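You operate a simulated robot arm through the tools that you are given. There is no shell and no other tool. Be economical: measure what you need, move in short steps, check, and stop when the job is done.

You run a simulated robot arm. Do the job below in one go: nothing can be reset, and whatever is moved stays where it is left.

JOB
Pull-test the blue lead, then file its lower block as pass or fail.
Fine: zero first and run the test once; use the two dishes; it passes if the peak reaches the MIN on the block; raise the crosshead to its upper collar; the tab stays clamped.

The check looks at the end state, three seconds after you hand in, the way a careful person would. Anything else that was tipped, shoved, dropped, spilled or broken makes it a failure.

ROBOT AND FRAMES
A 7-joint arm with a two-finger parallel gripper on a trunk, on a base that drives. Base frame: it is fixed to the floor where the robot stands at the start and does not move with it; the origin is under the middle of the robot, x ahead of it, y to its left, z up. Lengths are in mm, angles in rad, forces in N, time in s.
Its first joint turns from -2.897 to 2.897 rad. Places, roughly: lower collar [800, -200, 1300]; lower knob [700, 0, 1200]; lower thumbscrew [800, -200, 1300]; speed dial [600, -200, 900]; tester switch [600, 200, 900]; up button [600, 200, 1000]; upper collar [800, -200, 1800]; upper thumbscrew [800, -200, 1800]; zero button [600, -100, 1000]. Payload 4.4 kg.
The tool frame sits at the grasp point between the pads (the TCP): z along the fingers, y along the line on which they close. The tips reach 23 mm beyond it. Largest opening 94 mm; finger width 38, thickness 10; the body of the gripper, 54 by 96 mm, starts 39 mm behind the TCP.
Orientation is that of the tool frame in the base frame, as [roll, pitch, yaw] about the fixed x, y, z axes, in that order (R = Rz(yaw) Ry(pitch) Rx(roll)). With the fingers straight down and closing along the base's y, the tool's x points along the base's -x, its y along +y and its z along -z.

CONTROLS
- The arm moves only by the tool apply_moves. Its argument "series" is a list of rows, each a list of 3 entries, a list of its own where there are three numbers: the shift along the tool's x, y, z in mm, then the turn, a rotation vector about the tool's x, y, z in rad, then the opening, from 0 (shut) to 1 (fully open). In form: [[[x, y, z], [ax, ay, az], grip], ...]. A call has 1 to 12 rows; each row is the pose to reach, as a shift and turn from the pose commanded when the call began, along the tool's axes at that moment. A row lasts 0.2 s, in which the tool goes at most 50 mm and 0.15 rad; a call with a longer step from one row to the next is refused whole, and so is a gripper value outside its range. Where a pose cannot be reached the arm comes as near as it can. A force on the tool above 40 N (or 10 N above the force at the start of the call, whichever is more), or a blocked arm, ends the call early, and 0.2 s more pass. Each finger travels about 108 mm/s and halts on what it meets, pressing with about 32 N; the grip force reading is that of the motor and also rises with nothing between the fingers. The clock runs only during rows and for 0.2 s after the last one: add rows that repeat a pose to give the fingers time. The reply holds the time, the measured pose of the TCP, the force on the tool along the base axes, the opening and the grip force, in the units named above and with some noise, with the torque about the TCP (base axes, N m) and any sound that the robot's microphone picked up.
- Cameras (640 x 400 px; columns grow to the right, rows downward): "scene" is now at [175, 180.9, 1482.9]; the picture's right is [-0.60, -0.80, 0.00], its down [-0.36, 0.27, -0.89] and it looks along [0.71, -0.54, -0.45] (base axes); focal length 259 px, centre (320, 200). "wrist" rides on the gripper at [86, 16, -75] in the tool frame; the picture's right is [-0.18, 0.98, 0.00], its down [-0.58, -0.11, -0.81] and it looks along [-0.79, -0.15, 0.59] (tool axes); focal length 243 px, centre (320, 200). There is no depth. A picture from a camera that has moved, and an enlarged one, comes with that camera's place and axes in the base frame and with its lens.
- get_image(camera): a new picture of that camera. It takes no simulated time.
- steer(legs): drives the robot by 1 to 6 legs, each [ahead, left, turn to the left] in mm, mm and rad, along the robot's own axes; the way and the turn of a leg run together, so that a leg with both is an arc; at most 1500 mm and 3.142 rad a leg. The arm and the cameras ride along, it lands a little off, and it stops where it bumps. It gives what a move gives.
- head_to(pan, tilt): turns the head with the scene camera to pan (to the left, within 2.094 rad either way) and tilt (down, from -0.506 to 1.204), counted from straight ahead of the robot. It gives what a move gives.
- close_up(camera, box): a new picture of the part [left, top, right, bottom] of that camera's present view, enlarged. It takes no simulated time.
- job_done(): hands the job in; it is judged then, once.

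Go step by step. Nothing tells you exact positions but the pictures and the camera data: compare them with the known pose of the tool, close in by small moves and look again before you grip or let go. The budget is 120 turns and 98 pictures, counting those below and the enlarged ones. Unless the task says otherwise, let go and move clear before handing in, and close with one line.

The tools are called after ">>>" by a JSON object that holds its "api" and its "payload". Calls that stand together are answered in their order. apply_moves: Moves the arm, as the interface text tells. Its arguments: {"type":"object","properties":{"series":{"type":"array"}},"required":["series"]} The other tools are called the same way: steer (legs) drives the base; head_to (pan, tilt) turns the head that bears the scene camera; get_image (camera) takes a picture; close_up (camera, box) takes an enlarged picture of a part of a camera's view; job_done () hands the job in.

At the start:

```text
clock: 0.0
ee_pos: [622.7, -118.9, 1383.0]
tool_rot: [-3.14, 0.0, -3.14]
force: [0.6, -0.1, 0.7]
moment: [0.02, 0.02, -0.01]
finger_gap: 93.9
finger_force: 0.1
robot x, y, heading: [-0.6, -1.6, -0.003]
head pan, tilt: [-0.649, 0.469]
```

scene: 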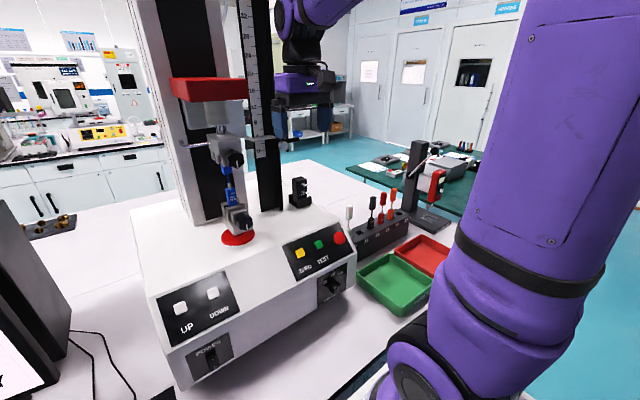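
wrist: 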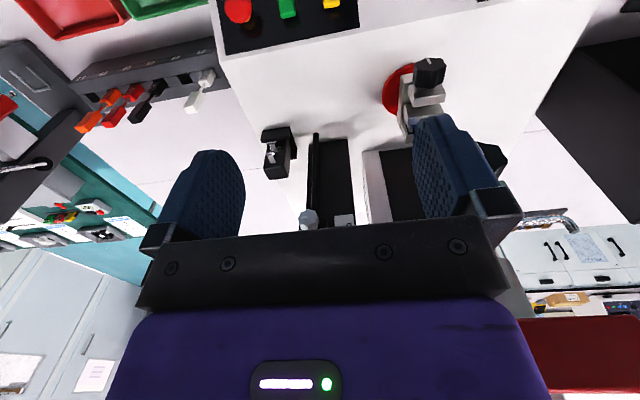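

I see a tensile tester with UP/DOWN buttons, a zero/test/stop panel, power switch and speed dial, a blue lead clamped between grips, and green/red dishes to the right. I'll look closer at details first.

>>> {"api": "close_up", "payload": {"camera": "scene", "box": [140, 60, 300, 260]}}

>>> {"api": "close_up", "payload": {"camera": "scene", "box": [140, 210, 370, 390]}}

>>> {"api": "close_up", "payload": {"camera": "scene", "box": [280, 130, 480, 320]}}

>>> {"api": "head_to", "payload": {"pan": -0.1, "tilt": 0.2}}

>>> {"api": "get_image", "payload": {"camera": "scene"}}

```text
2.00 times, centred on (220, 160) of scene
camera zoom: at [175.0, 180.9, 1482.9], right [-0.6, -0.8, 0.0], down [-0.36, 0.27, -0.89], along [0.71, -0.54, -0.45], focal length 518 px, centre (520, 280)
```

zoom: 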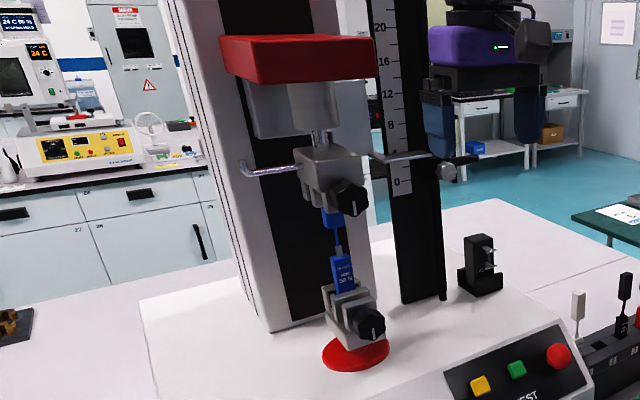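

```text
2.22 times, centred on (255, 300) of scene
camera zoom: at [175.0, 180.9, 1482.9], right [-0.6, -0.8, 0.0], down [-0.36, 0.27, -0.89], along [0.71, -0.54, -0.45], focal length 575 px, centre (464, -22)
```

zoom: 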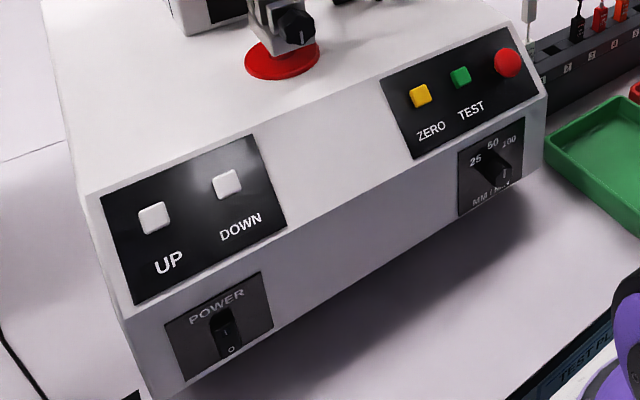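

```text
2.11 times, centred on (380, 225) of scene
camera zoom: at [175.0, 180.9, 1482.9], right [-0.6, -0.8, 0.0], down [-0.36, 0.27, -0.89], along [0.71, -0.54, -0.45], focal length 545 px, centre (194, 147)
```

zoom: 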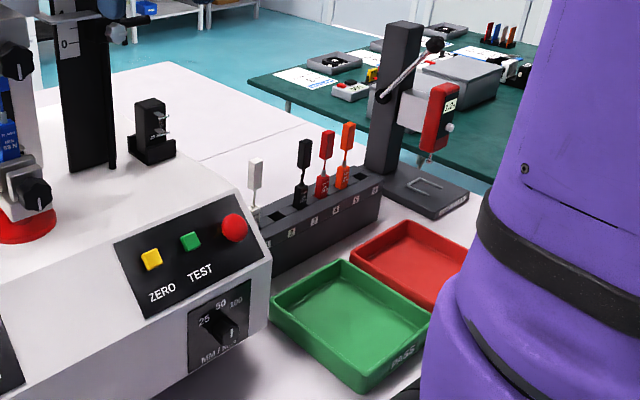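

```text
clock: 1.0
ee_pos: [623.5, -118.7, 1382.4]
tool_rot: [-3.141, -0.001, -3.141]
force: [0.4, -0.2, 1.0]
moment: [0.0, -0.01, -0.01]
finger_gap: 94.0
finger_force: 0.0
robot x, y, heading: [3.9, -0.4, -0.0]
head pan, tilt: [-0.099, 0.201]
```

```text
92 pictures are left
camera scene: at [194.7, 226.8, 1507.8], right [-0.1, -0.99, 0.0], down [-0.2, 0.02, -0.98], along [0.97, -0.1, -0.2], focal length 259 px, centre (320, 200)
```

scene: 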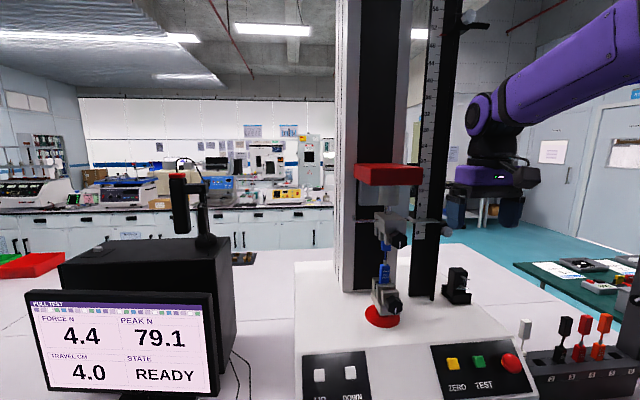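

The monitor reads READY, peak 79.1. I need the block's MIN, dial setting and placards.

>>> {"api": "close_up", "payload": {"camera": "scene", "box": [350, 200, 430, 330]}}

>>> {"api": "close_up", "payload": {"camera": "scene", "box": [20, 280, 220, 400]}}

>>> {"api": "head_to", "payload": {"pan": -0.6, "tilt": 1.0}}

>>> {"api": "get_image", "payload": {"camera": "scene"}}

```text
3.08 times, centred on (390, 265) of scene
camera zoom: at [194.7, 226.8, 1507.8], right [-0.1, -0.99, 0.0], down [-0.2, 0.02, -0.98], along [0.97, -0.1, -0.2], focal length 796 px, centre (105, 0)
```

zoom: 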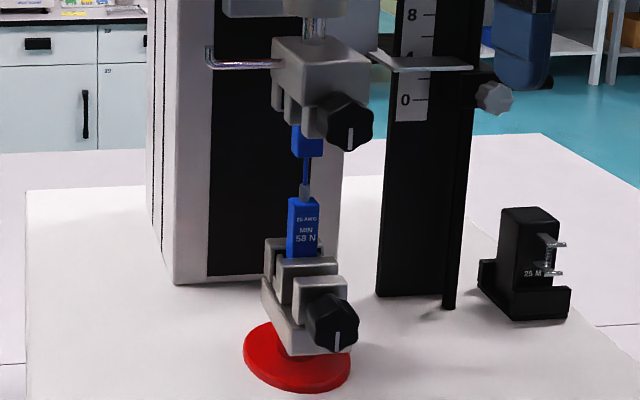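

```text
3.20 times, centred on (120, 340) of scene
camera zoom: at [194.7, 226.8, 1507.8], right [-0.1, -0.99, 0.0], down [-0.2, 0.02, -0.98], along [0.97, -0.1, -0.2], focal length 828 px, centre (960, -248)
```

zoom: 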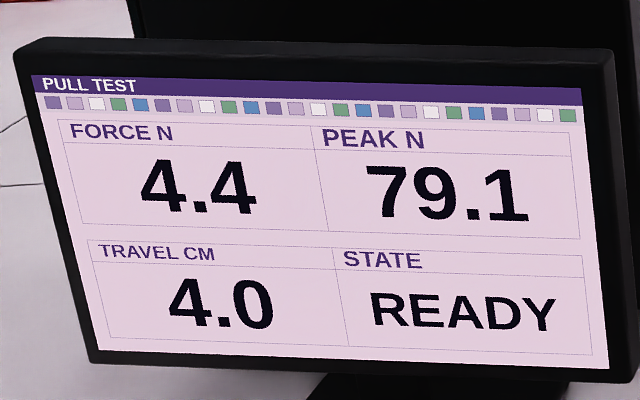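

```text
clock: 2.1
ee_pos: [624.4, -119.2, 1381.9]
tool_rot: [3.141, 0.001, 3.14]
force: [0.5, 0.6, -0.2]
moment: [0.0, -0.01, 0.01]
finger_gap: 94.1
finger_force: 0.1
robot x, y, heading: [-0.1, -0.8, -0.001]
head pan, tilt: [-0.6, 1.0]
```

```text
89 pictures are left
camera scene: at [159.5, 196.8, 1439.2], right [-0.56, -0.83, 0.0], down [-0.69, 0.47, -0.54], along [0.45, -0.31, -0.84], focal length 259 px, centre (320, 200)
```

scene: 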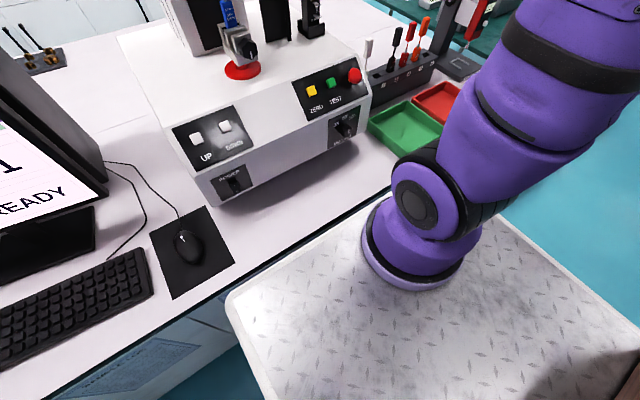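

The block says MIN 58 N. I'll look for the placard at the table's front edge and what lies to the left.

>>> {"api": "close_up", "payload": {"camera": "scene", "box": [300, 80, 400, 210]}}

>>> {"api": "head_to", "payload": {"pan": 0.4, "tilt": 0.7}}

>>> {"api": "get_image", "payload": {"camera": "scene"}}

>>> {"api": "head_to", "payload": {"pan": -0.3, "tilt": -0.4}}

>>> {"api": "get_image", "payload": {"camera": "scene"}}

>>> {"api": "head_to", "payload": {"pan": -0.5, "tilt": 0.65}}

>>> {"api": "get_image", "payload": {"camera": "scene"}}

```text
3.08 times, centred on (350, 145) of scene
camera zoom: at [159.5, 196.8, 1439.2], right [-0.56, -0.83, 0.0], down [-0.69, 0.47, -0.54], along [0.45, -0.31, -0.84], focal length 796 px, centre (228, 369)
```

zoom: 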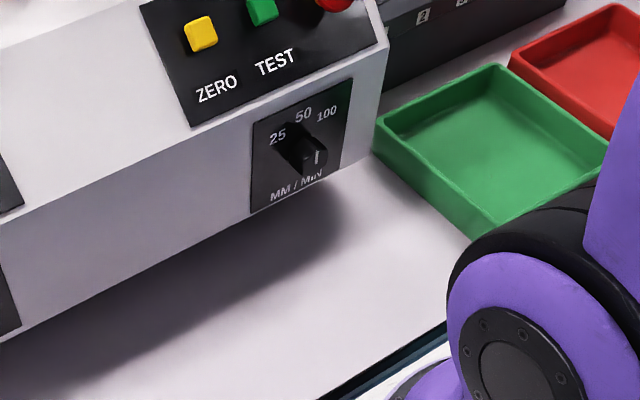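

```text
clock: 3.4
ee_pos: [623.3, -119.2, 1381.5]
tool_rot: [3.141, 0.002, -3.14]
force: [-0.2, -0.1, -0.3]
moment: [0.0, 0.02, 0.02]
finger_gap: 93.9
finger_force: 0.1
robot x, y, heading: [-3.4, -2.8, 0.001]
head pan, tilt: [0.4, 0.7]
```

```text
87 pictures are left
camera scene: at [180.3, 269.2, 1462.5], right [0.39, -0.92, 0.0], down [-0.59, -0.25, -0.76], along [0.7, 0.3, -0.64], focal length 259 px, centre (320, 200)
```

scene: 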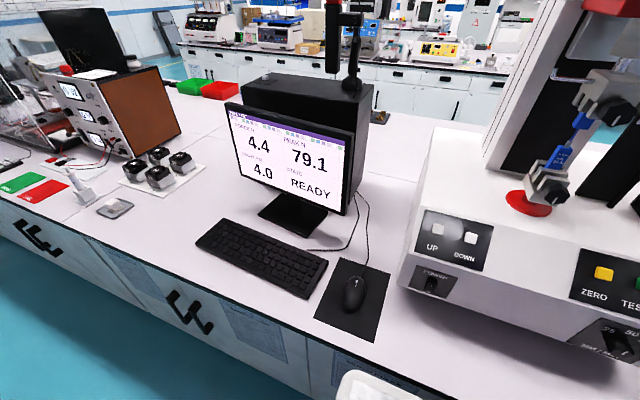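

```text
clock: 4.7
ee_pos: [623.2, -118.5, 1381.5]
tool_rot: [-3.14, 0.001, -3.141]
force: [0.1, -0.4, -0.2]
moment: [-0.01, 0.01, 0.01]
finger_gap: 94.1
finger_force: 0.1
robot x, y, heading: [-3.3, -0.3, -0.0]
head pan, tilt: [-0.3, -0.4]
```

```text
86 pictures are left
camera scene: at [172.0, 214.5, 1559.3], right [-0.3, -0.96, 0.0], down [0.37, -0.11, -0.92], along [0.88, -0.27, 0.39], focal length 259 px, centre (320, 200)
```

scene: 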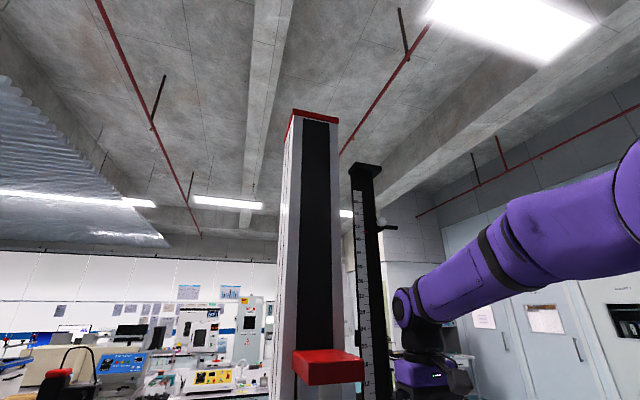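

```text
clock: 6.0
ee_pos: [624.5, -119.3, 1381.8]
tool_rot: [-3.141, 0.001, 3.141]
force: [-0.2, 0.4, 0.0]
moment: [-0.02, 0.01, 0.01]
finger_gap: 94.1
finger_force: 0.0
robot x, y, heading: [-0.0, -1.0, -0.0]
head pan, tilt: [-0.499, 0.649]
```

```text
85 pictures are left
camera scene: at [178.2, 194.6, 1466.9], right [-0.48, -0.88, 0.0], down [-0.53, 0.29, -0.8], along [0.7, -0.38, -0.6], focal length 259 px, centre (320, 200)
```

scene: 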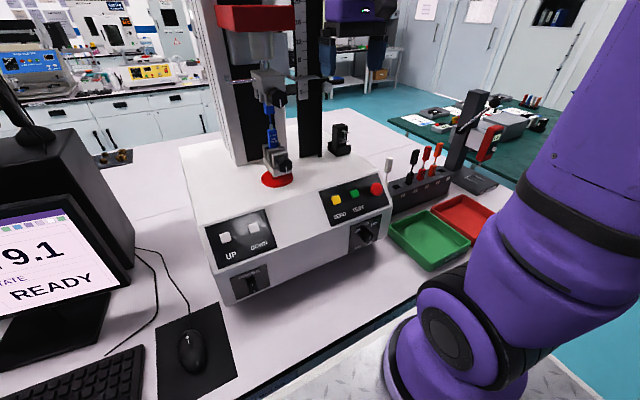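

Estimates: UP ≈ (642,184,1047), ZERO ≈ (644,-109,1047), TEST ≈ (645,-168,1047), on a panel sloping about 35°. I shut the fingers, tilt to the panel normal and descend part-way above ZERO.

>>> {"api": "apply_moves", "payload": {"series": [[[15, 10, 0], [0, -0.15, 0], 0], [[30, 10, 40], [0, -0.3, 0], 0], [[30, 10, 85], [0, -0.45, 0], 0], [[30, 10, 130], [0, -0.6, 0], 0], [[30, 10, 175], [0, -0.6, 0], 0], [[30, 10, 215], [0, -0.6, 0], 0], [[30, 10, 215], [0, -0.6, 0], 0]]}}

>>> {"api": "get_image", "payload": {"camera": "wrist"}}

>>> {"api": "get_image", "payload": {"camera": "scene"}}

```text
clock: 7.6
ee_pos: [614.4, -114.7, 1178.0]
tool_rot: [3.14, 0.599, 3.141]
force: [-0.3, 0.0, 0.0]
moment: [-0.01, -0.02, -0.02]
finger_gap: 0.0
finger_force: 31.8
out of reach, approached as far as the arm can: row 6, 7
robot x, y, heading: [0.2, -2.8, 0.0]
head pan, tilt: [-0.499, 0.649]
```

```text
84 pictures are left
camera wrist: at [500.6, -98.8, 1191.4], right [0.15, 0.98, 0.1], down [0.03, -0.11, 0.99], along [0.99, -0.15, -0.04], focal length 243 px, centre (320, 200)
```

wrist: 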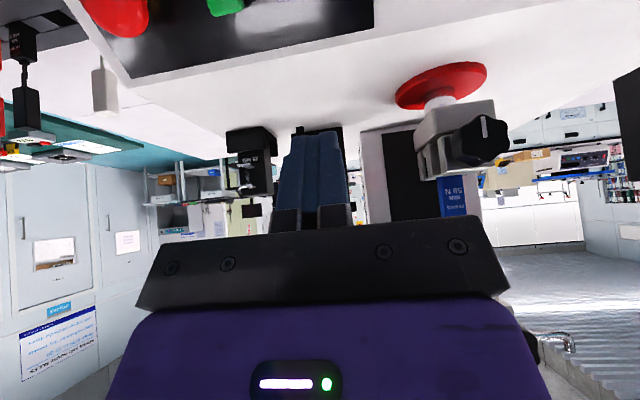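

```text
83 pictures are left
camera scene: at [178.0, 194.7, 1466.8], right [-0.48, -0.88, 0.0], down [-0.53, 0.29, -0.8], along [0.7, -0.38, -0.6], focal length 259 px, centre (320, 200)
```

scene: 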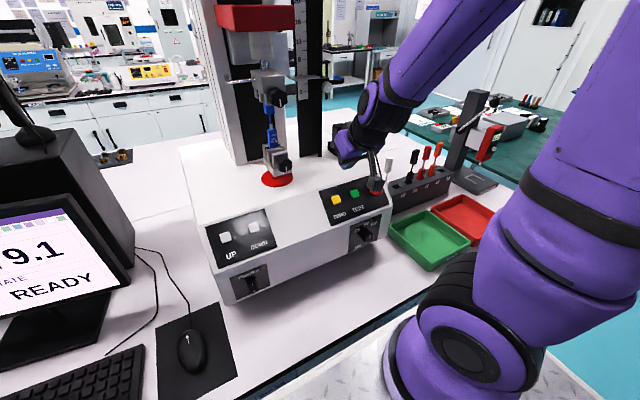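

The arm is too close to its axis here. I back the base off 200 mm, which also clears the tool from the panel.

>>> {"api": "steer", "payload": {"legs": [[-200, 0, 0]]}}

>>> {"api": "get_image", "payload": {"camera": "wrist"}}

>>> {"api": "get_image", "payload": {"camera": "scene"}}

```text
clock: 9.2
ee_pos: [410.8, -115.5, 1178.5]
tool_rot: [-3.141, 0.6, 3.138]
force: [-0.1, 0.6, 0.5]
moment: [-0.01, 0.02, 0.0]
finger_gap: 0.0
finger_force: 31.9
robot x, y, heading: [-201.4, 2.4, -0.0]
head pan, tilt: [-0.499, 0.649]
```

```text
82 pictures are left
camera wrist: at [298.9, -99.5, 1191.7], right [0.15, 0.98, 0.1], down [0.03, -0.11, 0.99], along [0.99, -0.15, -0.04], focal length 243 px, centre (320, 200)
```

wrist: 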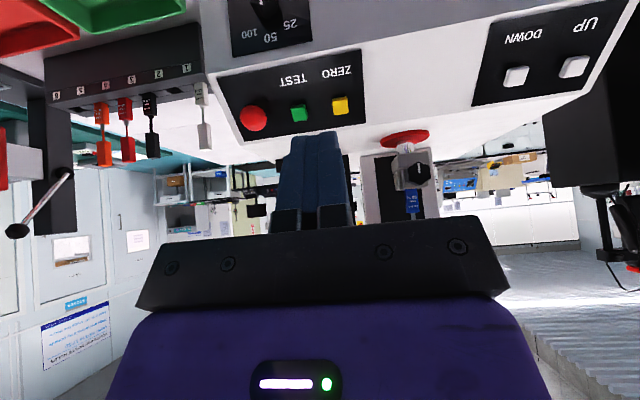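

```text
81 pictures are left
camera scene: at [-23.2, 194.5, 1466.8], right [-0.48, -0.88, 0.0], down [-0.53, 0.29, -0.8], along [0.7, -0.38, -0.6], focal length 259 px, centre (320, 200)
```

scene: 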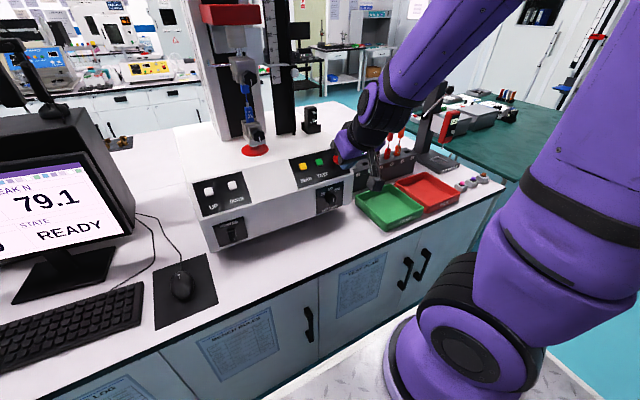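

Now sheets on the cabinets are visible ("TEST PLAN", "BENCH RULES"); I'll read them.

>>> {"api": "close_up", "payload": {"camera": "scene", "box": [330, 250, 390, 320]}}

>>> {"api": "close_up", "payload": {"camera": "scene", "box": [195, 305, 285, 380]}}

>>> {"api": "close_up", "payload": {"camera": "wrist", "box": [210, 0, 470, 220]}}

>>> {"api": "close_up", "payload": {"camera": "scene", "box": [180, 130, 360, 250]}}

```text
5.71 times, centred on (360, 285) of scene
camera zoom: at [-23.2, 194.5, 1466.8], right [-0.48, -0.88, 0.0], down [-0.53, 0.29, -0.8], along [0.7, -0.38, -0.6], focal length 1479 px, centre (91, -286)
```

zoom: 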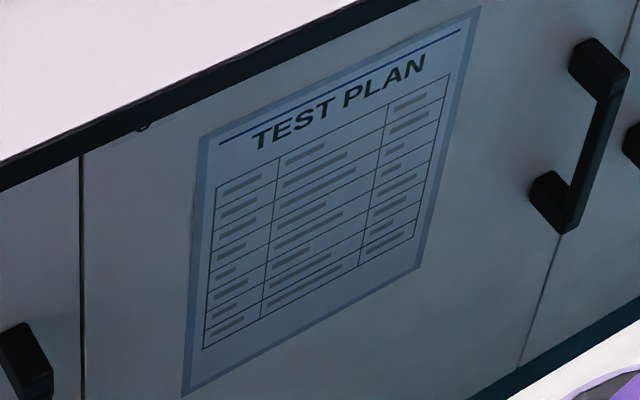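

```text
5.33 times, centred on (240, 342) of scene
camera zoom: at [-23.2, 194.5, 1466.8], right [-0.48, -0.88, 0.0], down [-0.53, 0.29, -0.8], along [0.7, -0.38, -0.6], focal length 1381 px, centre (747, -560)
```

zoom: 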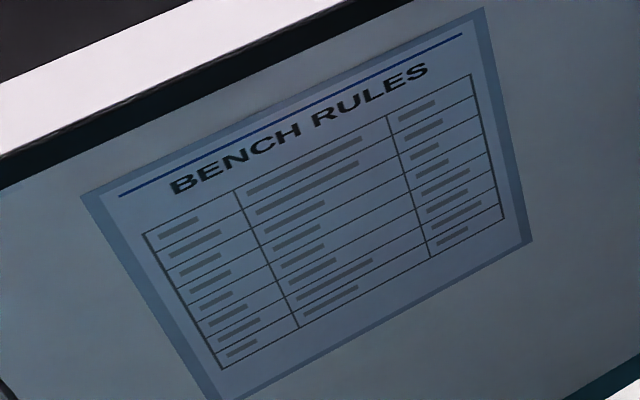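

```text
1.82 times, centred on (340, 110) of wrist
camera zoom: at [298.9, -99.5, 1191.7], right [0.15, 0.98, 0.1], down [0.03, -0.11, 0.99], along [0.99, -0.15, -0.04], focal length 441 px, centre (284, 364)
```

zoom: 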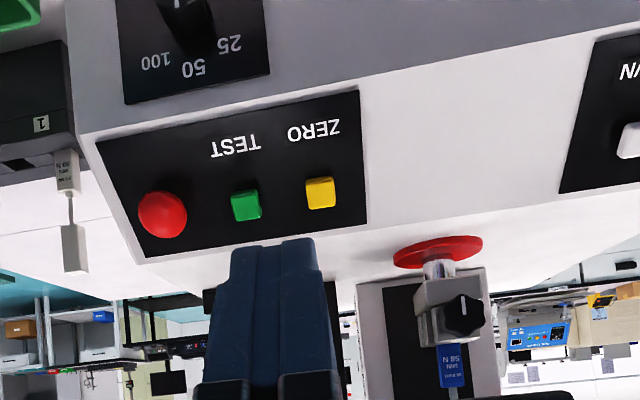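

```text
3.33 times, centred on (270, 190) of scene
camera zoom: at [-23.2, 194.5, 1466.8], right [-0.48, -0.88, 0.0], down [-0.53, 0.29, -0.8], along [0.7, -0.38, -0.6], focal length 863 px, centre (487, 233)
```

zoom: 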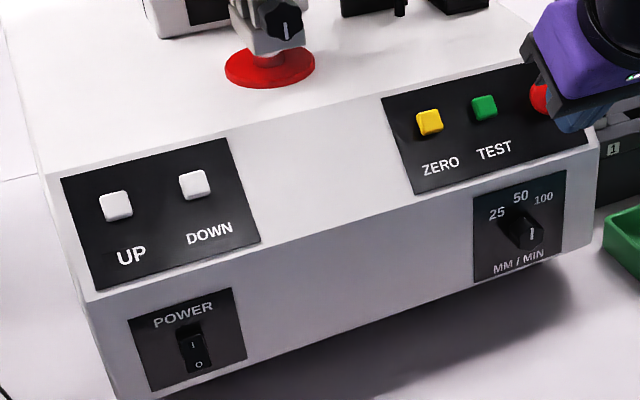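

The sheets are blank filler. I check the small black item behind the panel, and the block text, by close-up.

>>> {"api": "close_up", "payload": {"camera": "scene", "box": [295, 95, 330, 140]}}

>>> {"api": "close_up", "payload": {"camera": "scene", "box": [225, 50, 285, 160]}}

>>> {"api": "close_up", "payload": {"camera": "wrist", "box": [230, 0, 320, 60]}}

```text
8.89 times, centred on (312, 118) of scene
camera zoom: at [-23.2, 194.5, 1466.8], right [-0.48, -0.88, 0.0], down [-0.53, 0.29, -0.8], along [0.7, -0.38, -0.6], focal length 2301 px, centre (387, 933)
```

zoom: 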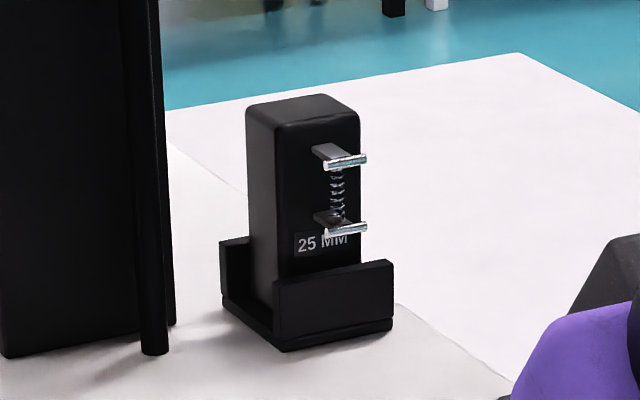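

```text
3.64 times, centred on (255, 105) of scene
camera zoom: at [-23.2, 194.5, 1466.8], right [-0.48, -0.88, 0.0], down [-0.53, 0.29, -0.8], along [0.7, -0.38, -0.6], focal length 941 px, centre (556, 546)
```

zoom: 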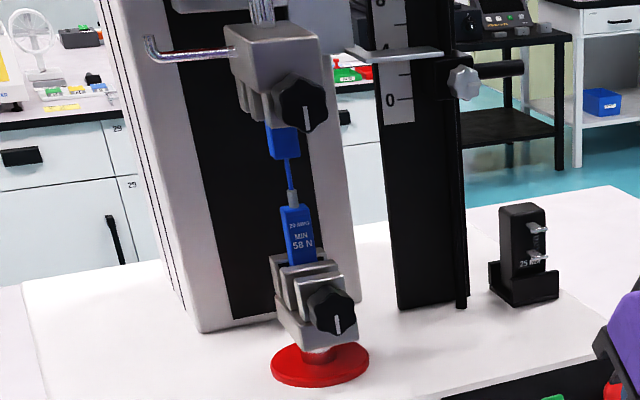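

```text
6.67 times, centred on (275, 30) of wrist
camera zoom: at [298.9, -99.5, 1191.7], right [0.15, 0.98, 0.1], down [0.03, -0.11, 0.99], along [0.99, -0.15, -0.04], focal length 1618 px, centre (620, 1333)
```

zoom: 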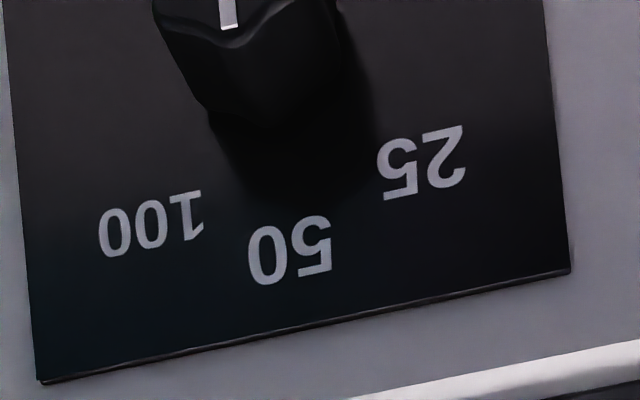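

Refined: ZERO (644,-108,1047), TEST (645,-169,1047), UP (642,184,1046), dial at 50, and the 25 MM item is a parked extensometer to leave alone. I move to a standoff in front of ZERO.

>>> {"api": "apply_moves", "payload": {"series": [[[-25, 2, 30], [0, 0, 0], 0], [[-50, 4, 60], [0, 0, 0], 0], [[-75, 6, 95], [0, 0, 0], 0], [[-100, 7, 130], [0, 0, 0], 0], [[-118, 7.5, 157], [0, 0, 0], 0], [[-118, 7.5, 157], [0, 0, 0], 0]]}}

>>> {"api": "get_image", "payload": {"camera": "wrist"}}

>>> {"api": "get_image", "payload": {"camera": "scene"}}

```text
clock: 10.6
ee_pos: [598.6, -107.1, 1116.1]
tool_rot: [-3.141, 0.598, 3.14]
force: [-0.2, 0.0, -0.8]
moment: [0.0, -0.04, 0.0]
finger_gap: 0.0
finger_force: 32.3
robot x, y, heading: [-203.6, -2.1, -0.001]
head pan, tilt: [-0.499, 0.649]
```

```text
73 pictures are left
camera wrist: at [486.0, -91.0, 1128.6], right [0.15, 0.98, 0.1], down [0.03, -0.11, 0.99], along [0.99, -0.15, -0.04], focal length 243 px, centre (320, 200)
```

wrist: 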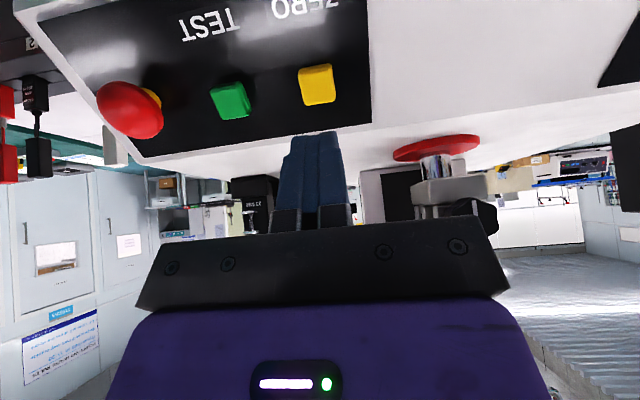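

```text
72 pictures are left
camera scene: at [-23.3, 194.5, 1466.8], right [-0.48, -0.88, 0.0], down [-0.53, 0.29, -0.8], along [0.7, -0.38, -0.6], focal length 259 px, centre (320, 200)
```

scene: 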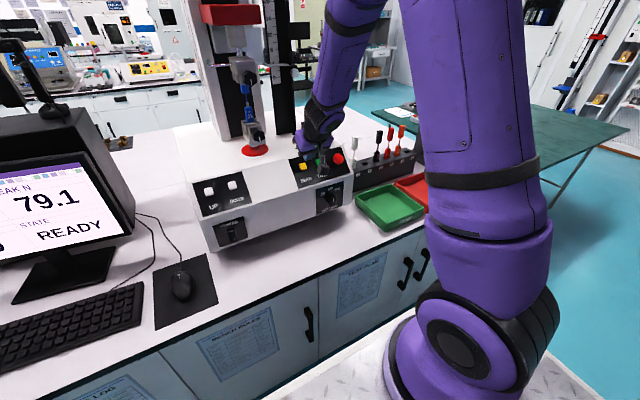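

Aligned within 2 mm. Press ZERO with small steps and force feedback.

>>> {"api": "apply_moves", "payload": {"series": [[[0, -1, 40], [0, 0, 0], 0], [[0, -1, 50], [0, 0, 0], 0], [[0, -1, 54], [0, 0, 0], 0], [[0, -1, 57], [0, 0, 0], 0], [[0, -1, 60], [0, 0, 0], 0]]}}

>>> {"api": "close_up", "payload": {"camera": "scene", "box": [0, 150, 140, 270]}}

```text
clock: 11.8
ee_pos: [631.1, -109.6, 1070.1]
tool_rot: [-3.139, 0.604, 3.14]
force: [-8.3, -2.1, 36.4]
moment: [-0.03, -0.46, -0.06]
finger_gap: 0.0
finger_force: 31.7
robot x, y, heading: [-201.7, 1.3, 0.001]
head pan, tilt: [-0.499, 0.649]
heard: click
```

```text
3.33 times, centred on (70, 210) of scene
camera zoom: at [-25.0, 194.5, 1467.0], right [-0.48, -0.88, 0.0], down [-0.53, 0.29, -0.8], along [0.7, -0.38, -0.6], focal length 863 px, centre (1153, 167)
```

zoom: 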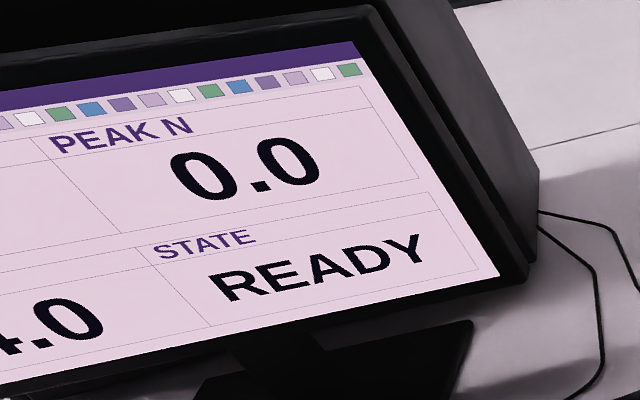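

Click heard, peak 0.0. Now retreat, shift 60 mm to TEST and verify alignment before pressing.

>>> {"api": "apply_moves", "payload": {"series": [[[0, 0, -40], [0, 0, 0], 0], [[0, -30, -40], [0, 0, 0], 0], [[0, -60, -40], [0, 0, 0], 0], [[0, -60, -40], [0, 0, 0], 0]]}}

>>> {"api": "get_image", "payload": {"camera": "wrist"}}

>>> {"api": "head_to", "payload": {"pan": -0.15, "tilt": 0.45}}

>>> {"api": "get_image", "payload": {"camera": "scene"}}

```text
clock: 12.8
ee_pos: [609.1, -170.1, 1099.4]
tool_rot: [3.141, 0.597, 3.141]
force: [0.3, 0.1, -0.2]
moment: [0.0, 0.01, 0.0]
finger_gap: 0.0
finger_force: 31.9
robot x, y, heading: [-203.8, 2.0, -0.0]
head pan, tilt: [-0.499, 0.649]
```

```text
70 pictures are left
camera wrist: at [497.3, -154.3, 1111.8], right [0.15, 0.98, 0.1], down [0.03, -0.11, 0.99], along [0.99, -0.15, -0.04], focal length 243 px, centre (320, 200)
```

wrist: 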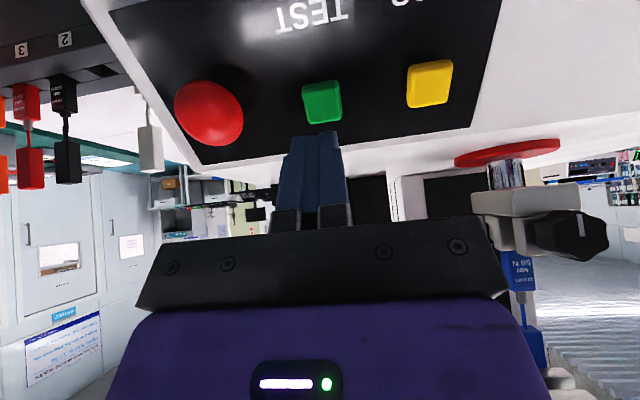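

```text
clock: 13.6
ee_pos: [608.7, -170.5, 1099.5]
tool_rot: [-3.141, 0.6, 3.14]
force: [0.7, 0.1, 0.4]
moment: [0.01, -0.01, 0.02]
finger_gap: 0.1
finger_force: 32.4
robot x, y, heading: [-202.6, -4.2, -0.001]
head pan, tilt: [-0.15, 0.45]
```

```text
69 pictures are left
camera scene: at [-8.5, 222.2, 1484.6], right [-0.15, -0.99, 0.0], down [-0.43, 0.07, -0.9], along [0.89, -0.14, -0.44], focal length 259 px, centre (320, 200)
```

scene: 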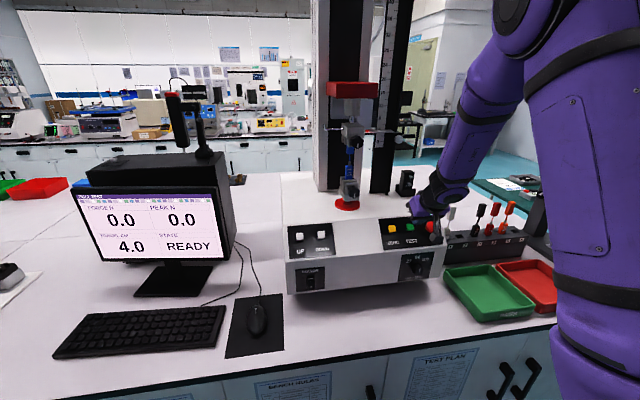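

Zeroed (0.0/0.0). Aligned on TEST; pressing once and retracting.

>>> {"api": "apply_moves", "payload": {"series": [[[0, 1, 25], [0, 0, 0], 0], [[0, 1, 33], [0, 0, 0], 0], [[0, 1, 37], [0, 0, 0], 0], [[0, 1, 40], [0, 0, 0], 0]]}}

>>> {"api": "apply_moves", "payload": {"series": [[[0, 0, -40], [0, 0, 0], 0], [[0, 0, -60], [0, 0, 0], 0], [[0, 0, -60], [0, 0, 0], 0]]}}

>>> {"api": "get_image", "payload": {"camera": "scene"}}

```text
clock: 14.6
ee_pos: [630.7, -168.6, 1069.2]
tool_rot: [-3.142, 0.606, 3.14]
force: [-14.7, 1.0, 37.0]
moment: [0.05, -0.47, -0.08]
finger_gap: 0.0
finger_force: 32.4
robot x, y, heading: [-204.8, -3.5, -0.0]
head pan, tilt: [-0.15, 0.45]
heard: click
```

```text
clock: 15.4
ee_pos: [597.0, -168.4, 1115.7]
tool_rot: [-3.141, 0.599, 3.14]
force: [-0.1, 0.3, -0.1]
moment: [-0.04, 0.01, 0.04]
finger_gap: 0.1
finger_force: 31.5
robot x, y, heading: [-203.7, -0.3, -0.001]
head pan, tilt: [-0.15, 0.45]
```

```text
68 pictures are left
camera scene: at [-8.3, 222.3, 1484.6], right [-0.15, -0.99, 0.0], down [-0.43, 0.07, -0.9], along [0.89, -0.14, -0.44], focal length 259 px, centre (320, 200)
```

scene: 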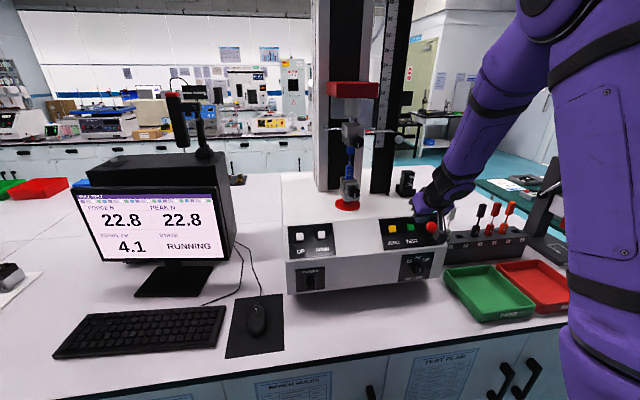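

The test is RUNNING. Meanwhile I move sideways, at standoff, towards UP.

>>> {"api": "apply_moves", "payload": {"series": [[[0, 45, -15], [0, 0, 0], 0], [[0, 90, -15], [0, 0, 0], 0], [[0, 135, -15], [0, 0, 0], 0], [[0, 180, -15], [0, 0, 0], 0], [[0, 225, -15], [0, 0, 0], 0], [[0, 270, -15], [0, 0, 0], 0], [[0, 315, -10], [0, 0, 0], 0], [[0, 352, 0], [0, 0, 0], 0], [[0, 352, 0], [0, 0, 0], 0]]}}

>>> {"api": "get_image", "payload": {"camera": "wrist"}}

>>> {"api": "get_image", "payload": {"camera": "scene"}}

```text
clock: 17.4
ee_pos: [598.0, 187.8, 1113.1]
tool_rot: [-3.141, 0.599, 3.139]
force: [0.5, 0.0, -0.2]
moment: [-0.02, 0.02, 0.0]
finger_gap: 0.1
finger_force: 31.9
robot x, y, heading: [-203.6, -2.6, -0.001]
head pan, tilt: [-0.15, 0.45]
```

```text
67 pictures are left
camera wrist: at [485.7, 203.1, 1126.7], right [0.15, 0.98, 0.1], down [0.03, -0.11, 0.99], along [0.99, -0.15, -0.04], focal length 243 px, centre (320, 200)
```

wrist: 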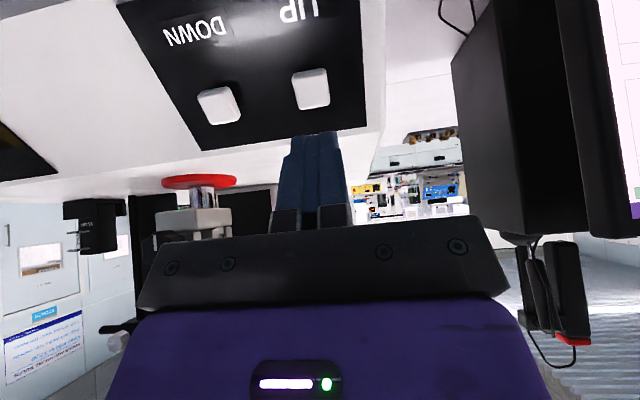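

```text
66 pictures are left
camera scene: at [-8.6, 222.3, 1484.7], right [-0.15, -0.99, 0.0], down [-0.43, 0.07, -0.9], along [0.89, -0.14, -0.44], focal length 259 px, centre (320, 200)
```

scene: 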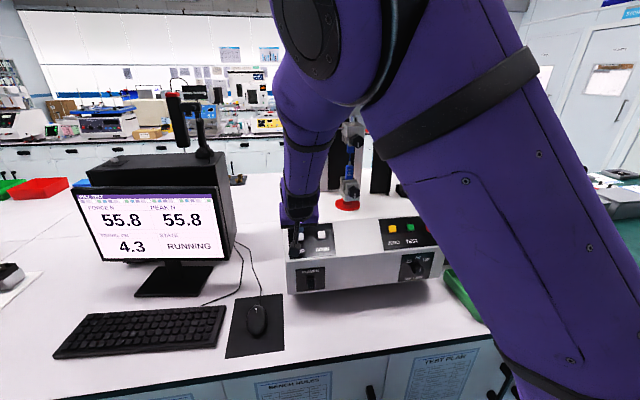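

UP is at y ≈ 181, so I need about -6 mm. Waiting for the test to finish.

>>> {"api": "apply_moves", "payload": {"series": [[[0, -6, 0], [0, 0, 0], 0], [[0, -6, 0], [0, 0, 0], 0], [[0, -6, 0], [0, 0, 0], 0], [[0, -6, 0], [0, 0, 0], 0], [[0, -6, 0], [0, 0, 0], 0], [[0, -6, 0], [0, 0, 0], 0]]}}

>>> {"api": "get_image", "payload": {"camera": "scene"}}

```text
clock: 18.8
ee_pos: [598.3, 180.6, 1114.2]
tool_rot: [3.141, 0.598, 3.138]
force: [0.3, -0.5, 0.5]
moment: [-0.02, 0.03, -0.02]
finger_gap: 0.0
finger_force: 31.8
robot x, y, heading: [-201.2, 0.1, 0.0]
head pan, tilt: [-0.15, 0.45]
```

```text
65 pictures are left
camera scene: at [-8.4, 222.3, 1484.7], right [-0.15, -0.99, 0.0], down [-0.43, 0.07, -0.9], along [0.89, -0.14, -0.44], focal length 259 px, centre (320, 200)
```

scene: 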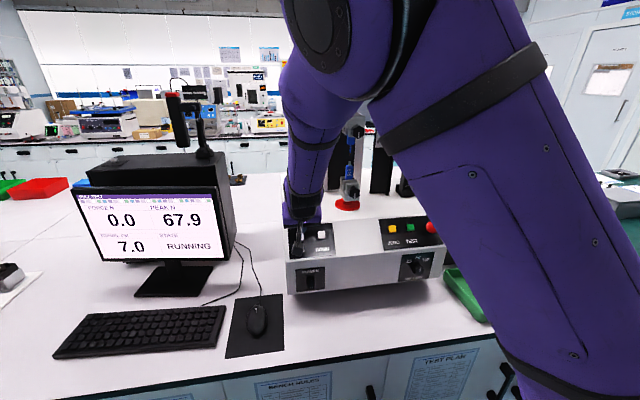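

Lead broke, peak 67.9 N (check enlarged). Still RUNNING, so I wait.

>>> {"api": "apply_moves", "payload": {"series": [[[0, 0, 0], [0, 0, 0], 0], [[0, 0, 0], [0, 0, 0], 0], [[0, 0, 0], [0, 0, 0], 0], [[0, 0, 0], [0, 0, 0], 0], [[0, 0, 0], [0, 0, 0], 0], [[0, 0, 0], [0, 0, 0], 0]]}}

>>> {"api": "close_up", "payload": {"camera": "scene", "box": [70, 180, 230, 270]}}

>>> {"api": "close_up", "payload": {"camera": "scene", "box": [310, 110, 400, 220]}}

```text
clock: 20.2
ee_pos: [598.7, 181.1, 1115.2]
tool_rot: [3.141, 0.597, 3.139]
force: [0.7, -0.7, 1.2]
moment: [-0.02, 0.0, 0.02]
finger_gap: 0.1
finger_force: 32.1
robot x, y, heading: [-200.4, -0.6, -0.002]
head pan, tilt: [-0.15, 0.45]
```

```text
4.00 times, centred on (150, 225) of scene
camera zoom: at [-8.4, 222.3, 1484.7], right [-0.15, -0.99, 0.0], down [-0.43, 0.07, -0.9], along [0.89, -0.14, -0.44], focal length 1035 px, centre (1000, 100)
```

zoom: 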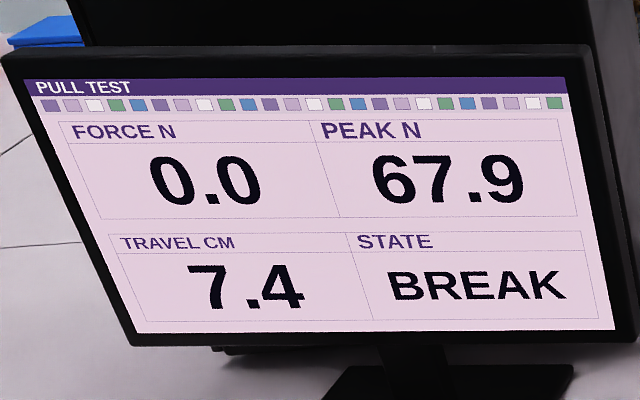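

```text
3.64 times, centred on (355, 165) of scene
camera zoom: at [-8.4, 222.3, 1484.7], right [-0.15, -0.99, 0.0], down [-0.43, 0.07, -0.9], along [0.89, -0.14, -0.44], focal length 941 px, centre (193, 327)
```

zoom: 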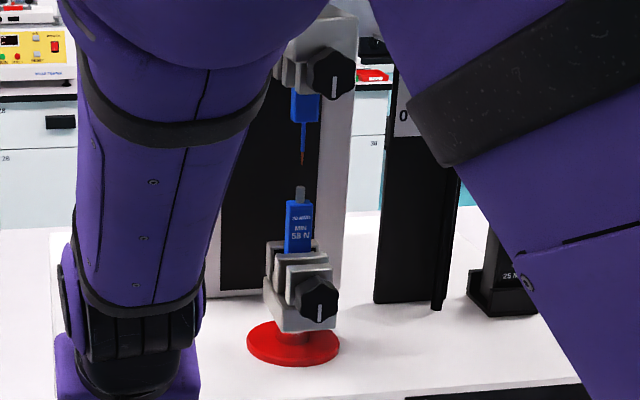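

State BREAK, peak 67.9 ≥ 58, so it is a pass. Now press and hold UP.

>>> {"api": "apply_moves", "payload": {"series": [[[0, 0, 40], [0, 0, 0], 0], [[0, 0, 50], [0, 0, 0], 0], [[0, 0, 55], [0, 0, 0], 0], [[0, 0, 59], [0, 0, 0], 0], [[0, 0, 59], [0, 0, 0], 0], [[0, 0, 59], [0, 0, 0], 0], [[0, 0, 59], [0, 0, 0], 0]]}}

>>> {"api": "get_image", "payload": {"camera": "scene"}}

```text
clock: 21.8
ee_pos: [630.5, 178.5, 1068.4]
tool_rot: [3.139, 0.604, 3.14]
force: [-8.9, 3.9, 35.4]
moment: [0.04, -0.49, 0.06]
finger_gap: 0.2
finger_force: 32.1
robot x, y, heading: [-199.7, 2.1, -0.002]
head pan, tilt: [-0.15, 0.45]
heard: click
```

```text
62 pictures are left
camera scene: at [-10.3, 222.3, 1484.9], right [-0.15, -0.99, 0.0], down [-0.43, 0.07, -0.9], along [0.89, -0.14, -0.43], focal length 259 px, centre (320, 200)
```

scene: 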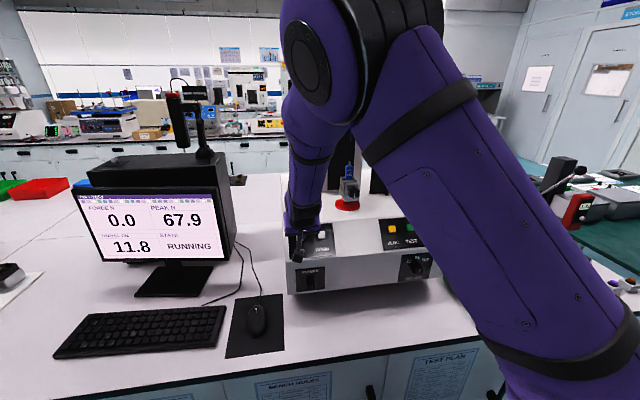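

Crosshead is rising (11.8 cm). I keep holding.

>>> {"api": "apply_moves", "payload": {"series": [[[0, 0, 0], [0, 0, 0], 0], [[0, 0, 0], [0, 0, 0], 0], [[0, 0, 0], [0, 0, 0], 0], [[0, 0, 0], [0, 0, 0], 0], [[0, 0, 0], [0, 0, 0], 0], [[0, 0, 0], [0, 0, 0], 0], [[0, 0, 0], [0, 0, 0], 0], [[0, 0, 0], [0, 0, 0], 0], [[0, 0, 0], [0, 0, 0], 0], [[0, 0, 0], [0, 0, 0], 0]]}}

>>> {"api": "get_image", "payload": {"camera": "scene"}}

```text
clock: 24.0
ee_pos: [629.9, 178.7, 1068.5]
tool_rot: [3.142, 0.601, 3.14]
force: [-15.0, 4.7, 39.0]
moment: [0.09, -0.51, 0.1]
finger_gap: 0.1
finger_force: 32.2
robot x, y, heading: [-201.6, 2.6, -0.003]
head pan, tilt: [-0.15, 0.45]
```

```text
61 pictures are left
camera scene: at [-10.7, 222.2, 1485.0], right [-0.15, -0.99, 0.0], down [-0.43, 0.07, -0.9], along [0.89, -0.14, -0.43], focal length 259 px, centre (320, 200)
```

scene: 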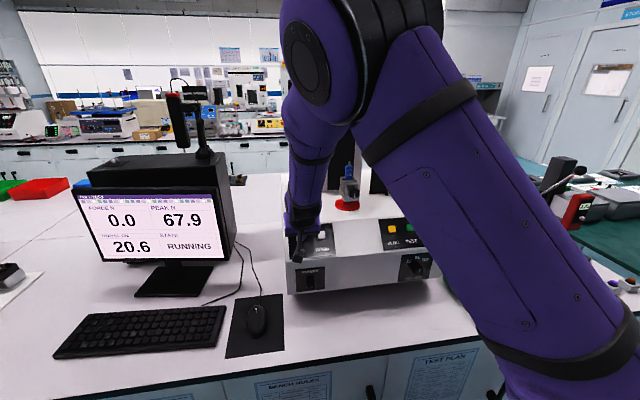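

4 cm/s; continuing to hold.

>>> {"api": "apply_moves", "payload": {"series": [[[0, 0, 0], [0, 0, 0], 0], [[0, 0, 0], [0, 0, 0], 0], [[0, 0, 0], [0, 0, 0], 0], [[0, 0, 0], [0, 0, 0], 0], [[0, 0, 0], [0, 0, 0], 0], [[0, 0, 0], [0, 0, 0], 0], [[0, 0, 0], [0, 0, 0], 0], [[0, 0, 0], [0, 0, 0], 0], [[0, 0, 0], [0, 0, 0], 0], [[0, 0, 0], [0, 0, 0], 0], [[0, 0, 0], [0, 0, 0], 0], [[0, 0, 0], [0, 0, 0], 0]]}}

>>> {"api": "apply_moves", "payload": {"series": [[[0, 0, 0], [0, 0, 0], 0], [[0, 0, 0], [0, 0, 0], 0], [[0, 0, 0], [0, 0, 0], 0], [[0, 0, 0], [0, 0, 0], 0], [[0, 0, 0], [0, 0, 0], 0], [[0, 0, 0], [0, 0, 0], 0], [[0, 0, 0], [0, 0, 0], 0], [[0, 0, 0], [0, 0, 0], 0], [[0, 0, 0], [0, 0, 0], 0], [[0, 0, 0], [0, 0, 0], 0], [[0, 0, 0], [0, 0, 0], 0], [[0, 0, 0], [0, 0, 0], 0]]}}

>>> {"api": "get_image", "payload": {"camera": "scene"}}

```text
clock: 26.6
ee_pos: [629.2, 177.3, 1068.9]
tool_rot: [-3.141, 0.602, 3.139]
force: [-22.7, 2.2, 32.3]
moment: [0.08, -0.29, 0.08]
finger_gap: 0.0
finger_force: 31.7
robot x, y, heading: [-202.2, 1.9, -0.004]
head pan, tilt: [-0.15, 0.45]
```

```text
clock: 29.2
ee_pos: [629.9, 178.8, 1068.4]
tool_rot: [-3.14, 0.6, 3.141]
force: [-25.6, -0.3, 27.8]
moment: [-0.04, -0.13, 0.0]
finger_gap: 0.0
finger_force: 31.8
robot x, y, heading: [-203.3, 0.1, -0.003]
head pan, tilt: [-0.15, 0.45]
```

```text
60 pictures are left
camera scene: at [-10.8, 222.1, 1485.0], right [-0.15, -0.99, 0.0], down [-0.43, 0.07, -0.9], along [0.89, -0.14, -0.43], focal length 259 px, centre (320, 200)
```

scene: 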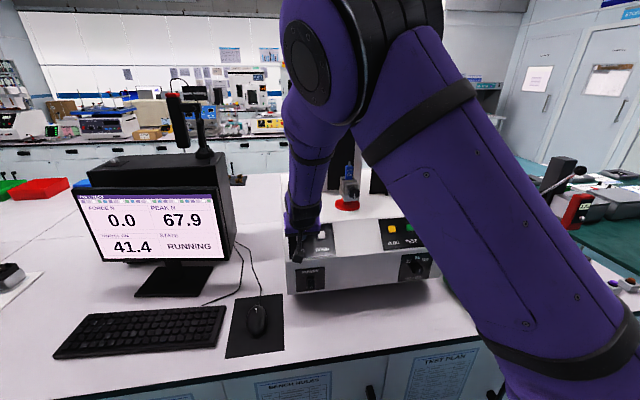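

Still rising at 41.4 cm. I look up at the collar while holding.

>>> {"api": "head_to", "payload": {"pan": -0.15, "tilt": -0.1}}

>>> {"api": "get_image", "payload": {"camera": "scene"}}

```text
clock: 30.2
ee_pos: [629.4, 178.6, 1068.9]
tool_rot: [3.14, 0.601, 3.14]
force: [-24.6, -0.5, 27.4]
moment: [-0.02, -0.14, 0.05]
finger_gap: 0.0
finger_force: 32.3
robot x, y, heading: [-198.3, -2.6, -0.001]
head pan, tilt: [-0.15, -0.099]
```

```text
59 pictures are left
camera scene: at [-15.6, 222.8, 1535.4], right [-0.15, -0.99, 0.0], down [0.1, -0.01, -0.99], along [0.98, -0.15, 0.1], focal length 259 px, centre (320, 200)
```

scene: 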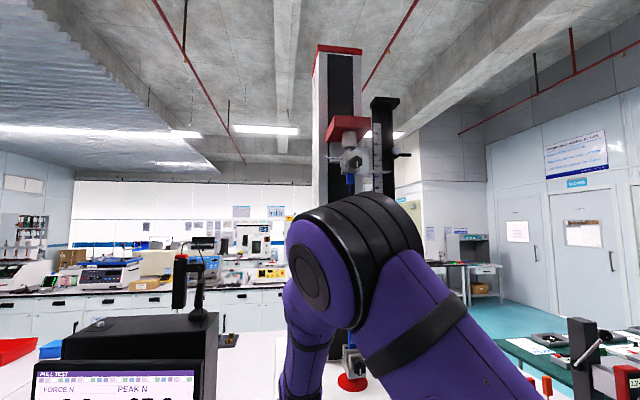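

>>> {"api": "apply_moves", "payload": {"series": [[[0, 0, 0], [0, 0, 0], 0], [[0, 0, 0], [0, 0, 0], 0], [[0, 0, 0], [0, 0, 0], 0], [[0, 0, 0], [0, 0, 0], 0], [[0, 0, 0], [0, 0, 0], 0]]}}

>>> {"api": "close_up", "payload": {"camera": "scene", "box": [300, 40, 430, 210]}}

>>> {"api": "get_image", "payload": {"camera": "scene"}}

```text
clock: 31.4
ee_pos: [630.4, 177.3, 1069.5]
tool_rot: [-3.141, 0.601, 3.14]
force: [-23.8, -0.8, 28.6]
moment: [-0.02, -0.14, -0.01]
finger_gap: 0.0
finger_force: 31.6
robot x, y, heading: [-202.6, -4.6, -0.002]
head pan, tilt: [-0.15, -0.099]
```

```text
2.35 times, centred on (365, 125) of scene
camera zoom: at [-15.6, 222.8, 1535.5], right [-0.15, -0.99, 0.0], down [0.1, -0.01, -0.99], along [0.98, -0.15, 0.1], focal length 609 px, centre (214, 376)
```

zoom: 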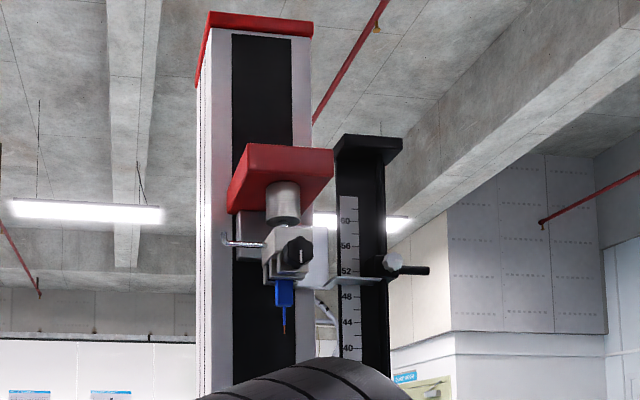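

```text
57 pictures are left
camera scene: at [-15.6, 222.8, 1535.5], right [-0.15, -0.99, 0.0], down [0.1, -0.01, -0.99], along [0.98, -0.15, 0.1], focal length 259 px, centre (320, 200)
```

scene: 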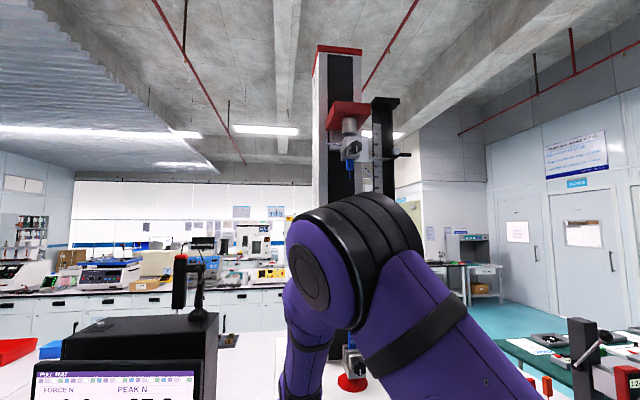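

The crosshead pointer is at the upper collar. I hold briefly more to confirm it has stopped, and read the screen.

>>> {"api": "apply_moves", "payload": {"series": [[[0, 0, 0], [0, 0, 0], 0], [[0, 0, 0], [0, 0, 0], 0], [[0, 0, 0], [0, 0, 0], 0]]}}

>>> {"api": "close_up", "payload": {"camera": "scene", "box": [300, 40, 430, 210]}}

>>> {"api": "head_to", "payload": {"pan": -0.1, "tilt": 0.45}}

>>> {"api": "get_image", "payload": {"camera": "scene"}}

```text
clock: 32.2
ee_pos: [629.0, 178.1, 1068.7]
tool_rot: [3.14, 0.601, 3.14]
force: [-23.3, -0.1, 29.0]
moment: [0.02, -0.22, 0.02]
finger_gap: 0.1
finger_force: 32.2
robot x, y, heading: [-203.0, -1.8, 0.001]
head pan, tilt: [-0.15, -0.099]
```

```text
2.35 times, centred on (365, 125) of scene
camera zoom: at [-15.6, 222.8, 1535.5], right [-0.15, -0.99, 0.0], down [0.1, -0.01, -0.99], along [0.98, -0.15, 0.1], focal length 609 px, centre (214, 376)
```

zoom: 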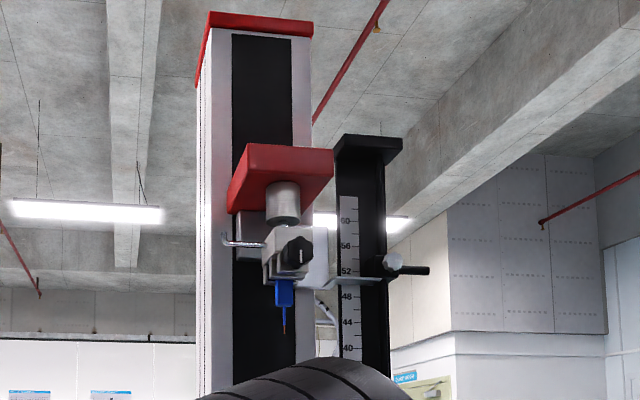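

```text
clock: 33.2
ee_pos: [629.5, 178.7, 1068.6]
tool_rot: [-3.141, 0.6, 3.141]
force: [-21.7, 0.0, 29.8]
moment: [0.03, -0.23, -0.02]
finger_gap: 0.0
finger_force: 31.7
robot x, y, heading: [-202.9, 1.9, 0.0]
head pan, tilt: [-0.099, 0.45]
```

```text
55 pictures are left
camera scene: at [-10.1, 226.7, 1485.1], right [-0.1, -0.99, 0.0], down [-0.43, 0.04, -0.9], along [0.9, -0.09, -0.43], focal length 259 px, centre (320, 200)
```

scene: 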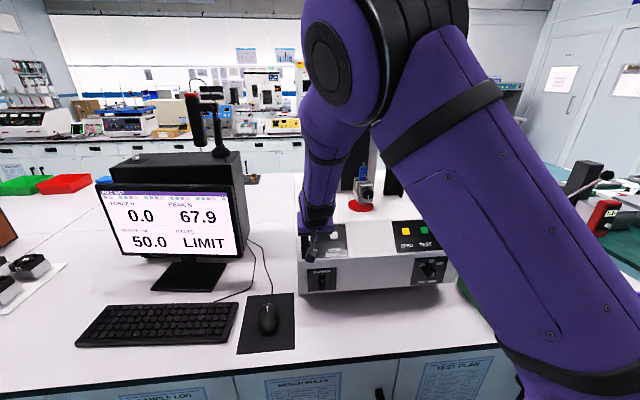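

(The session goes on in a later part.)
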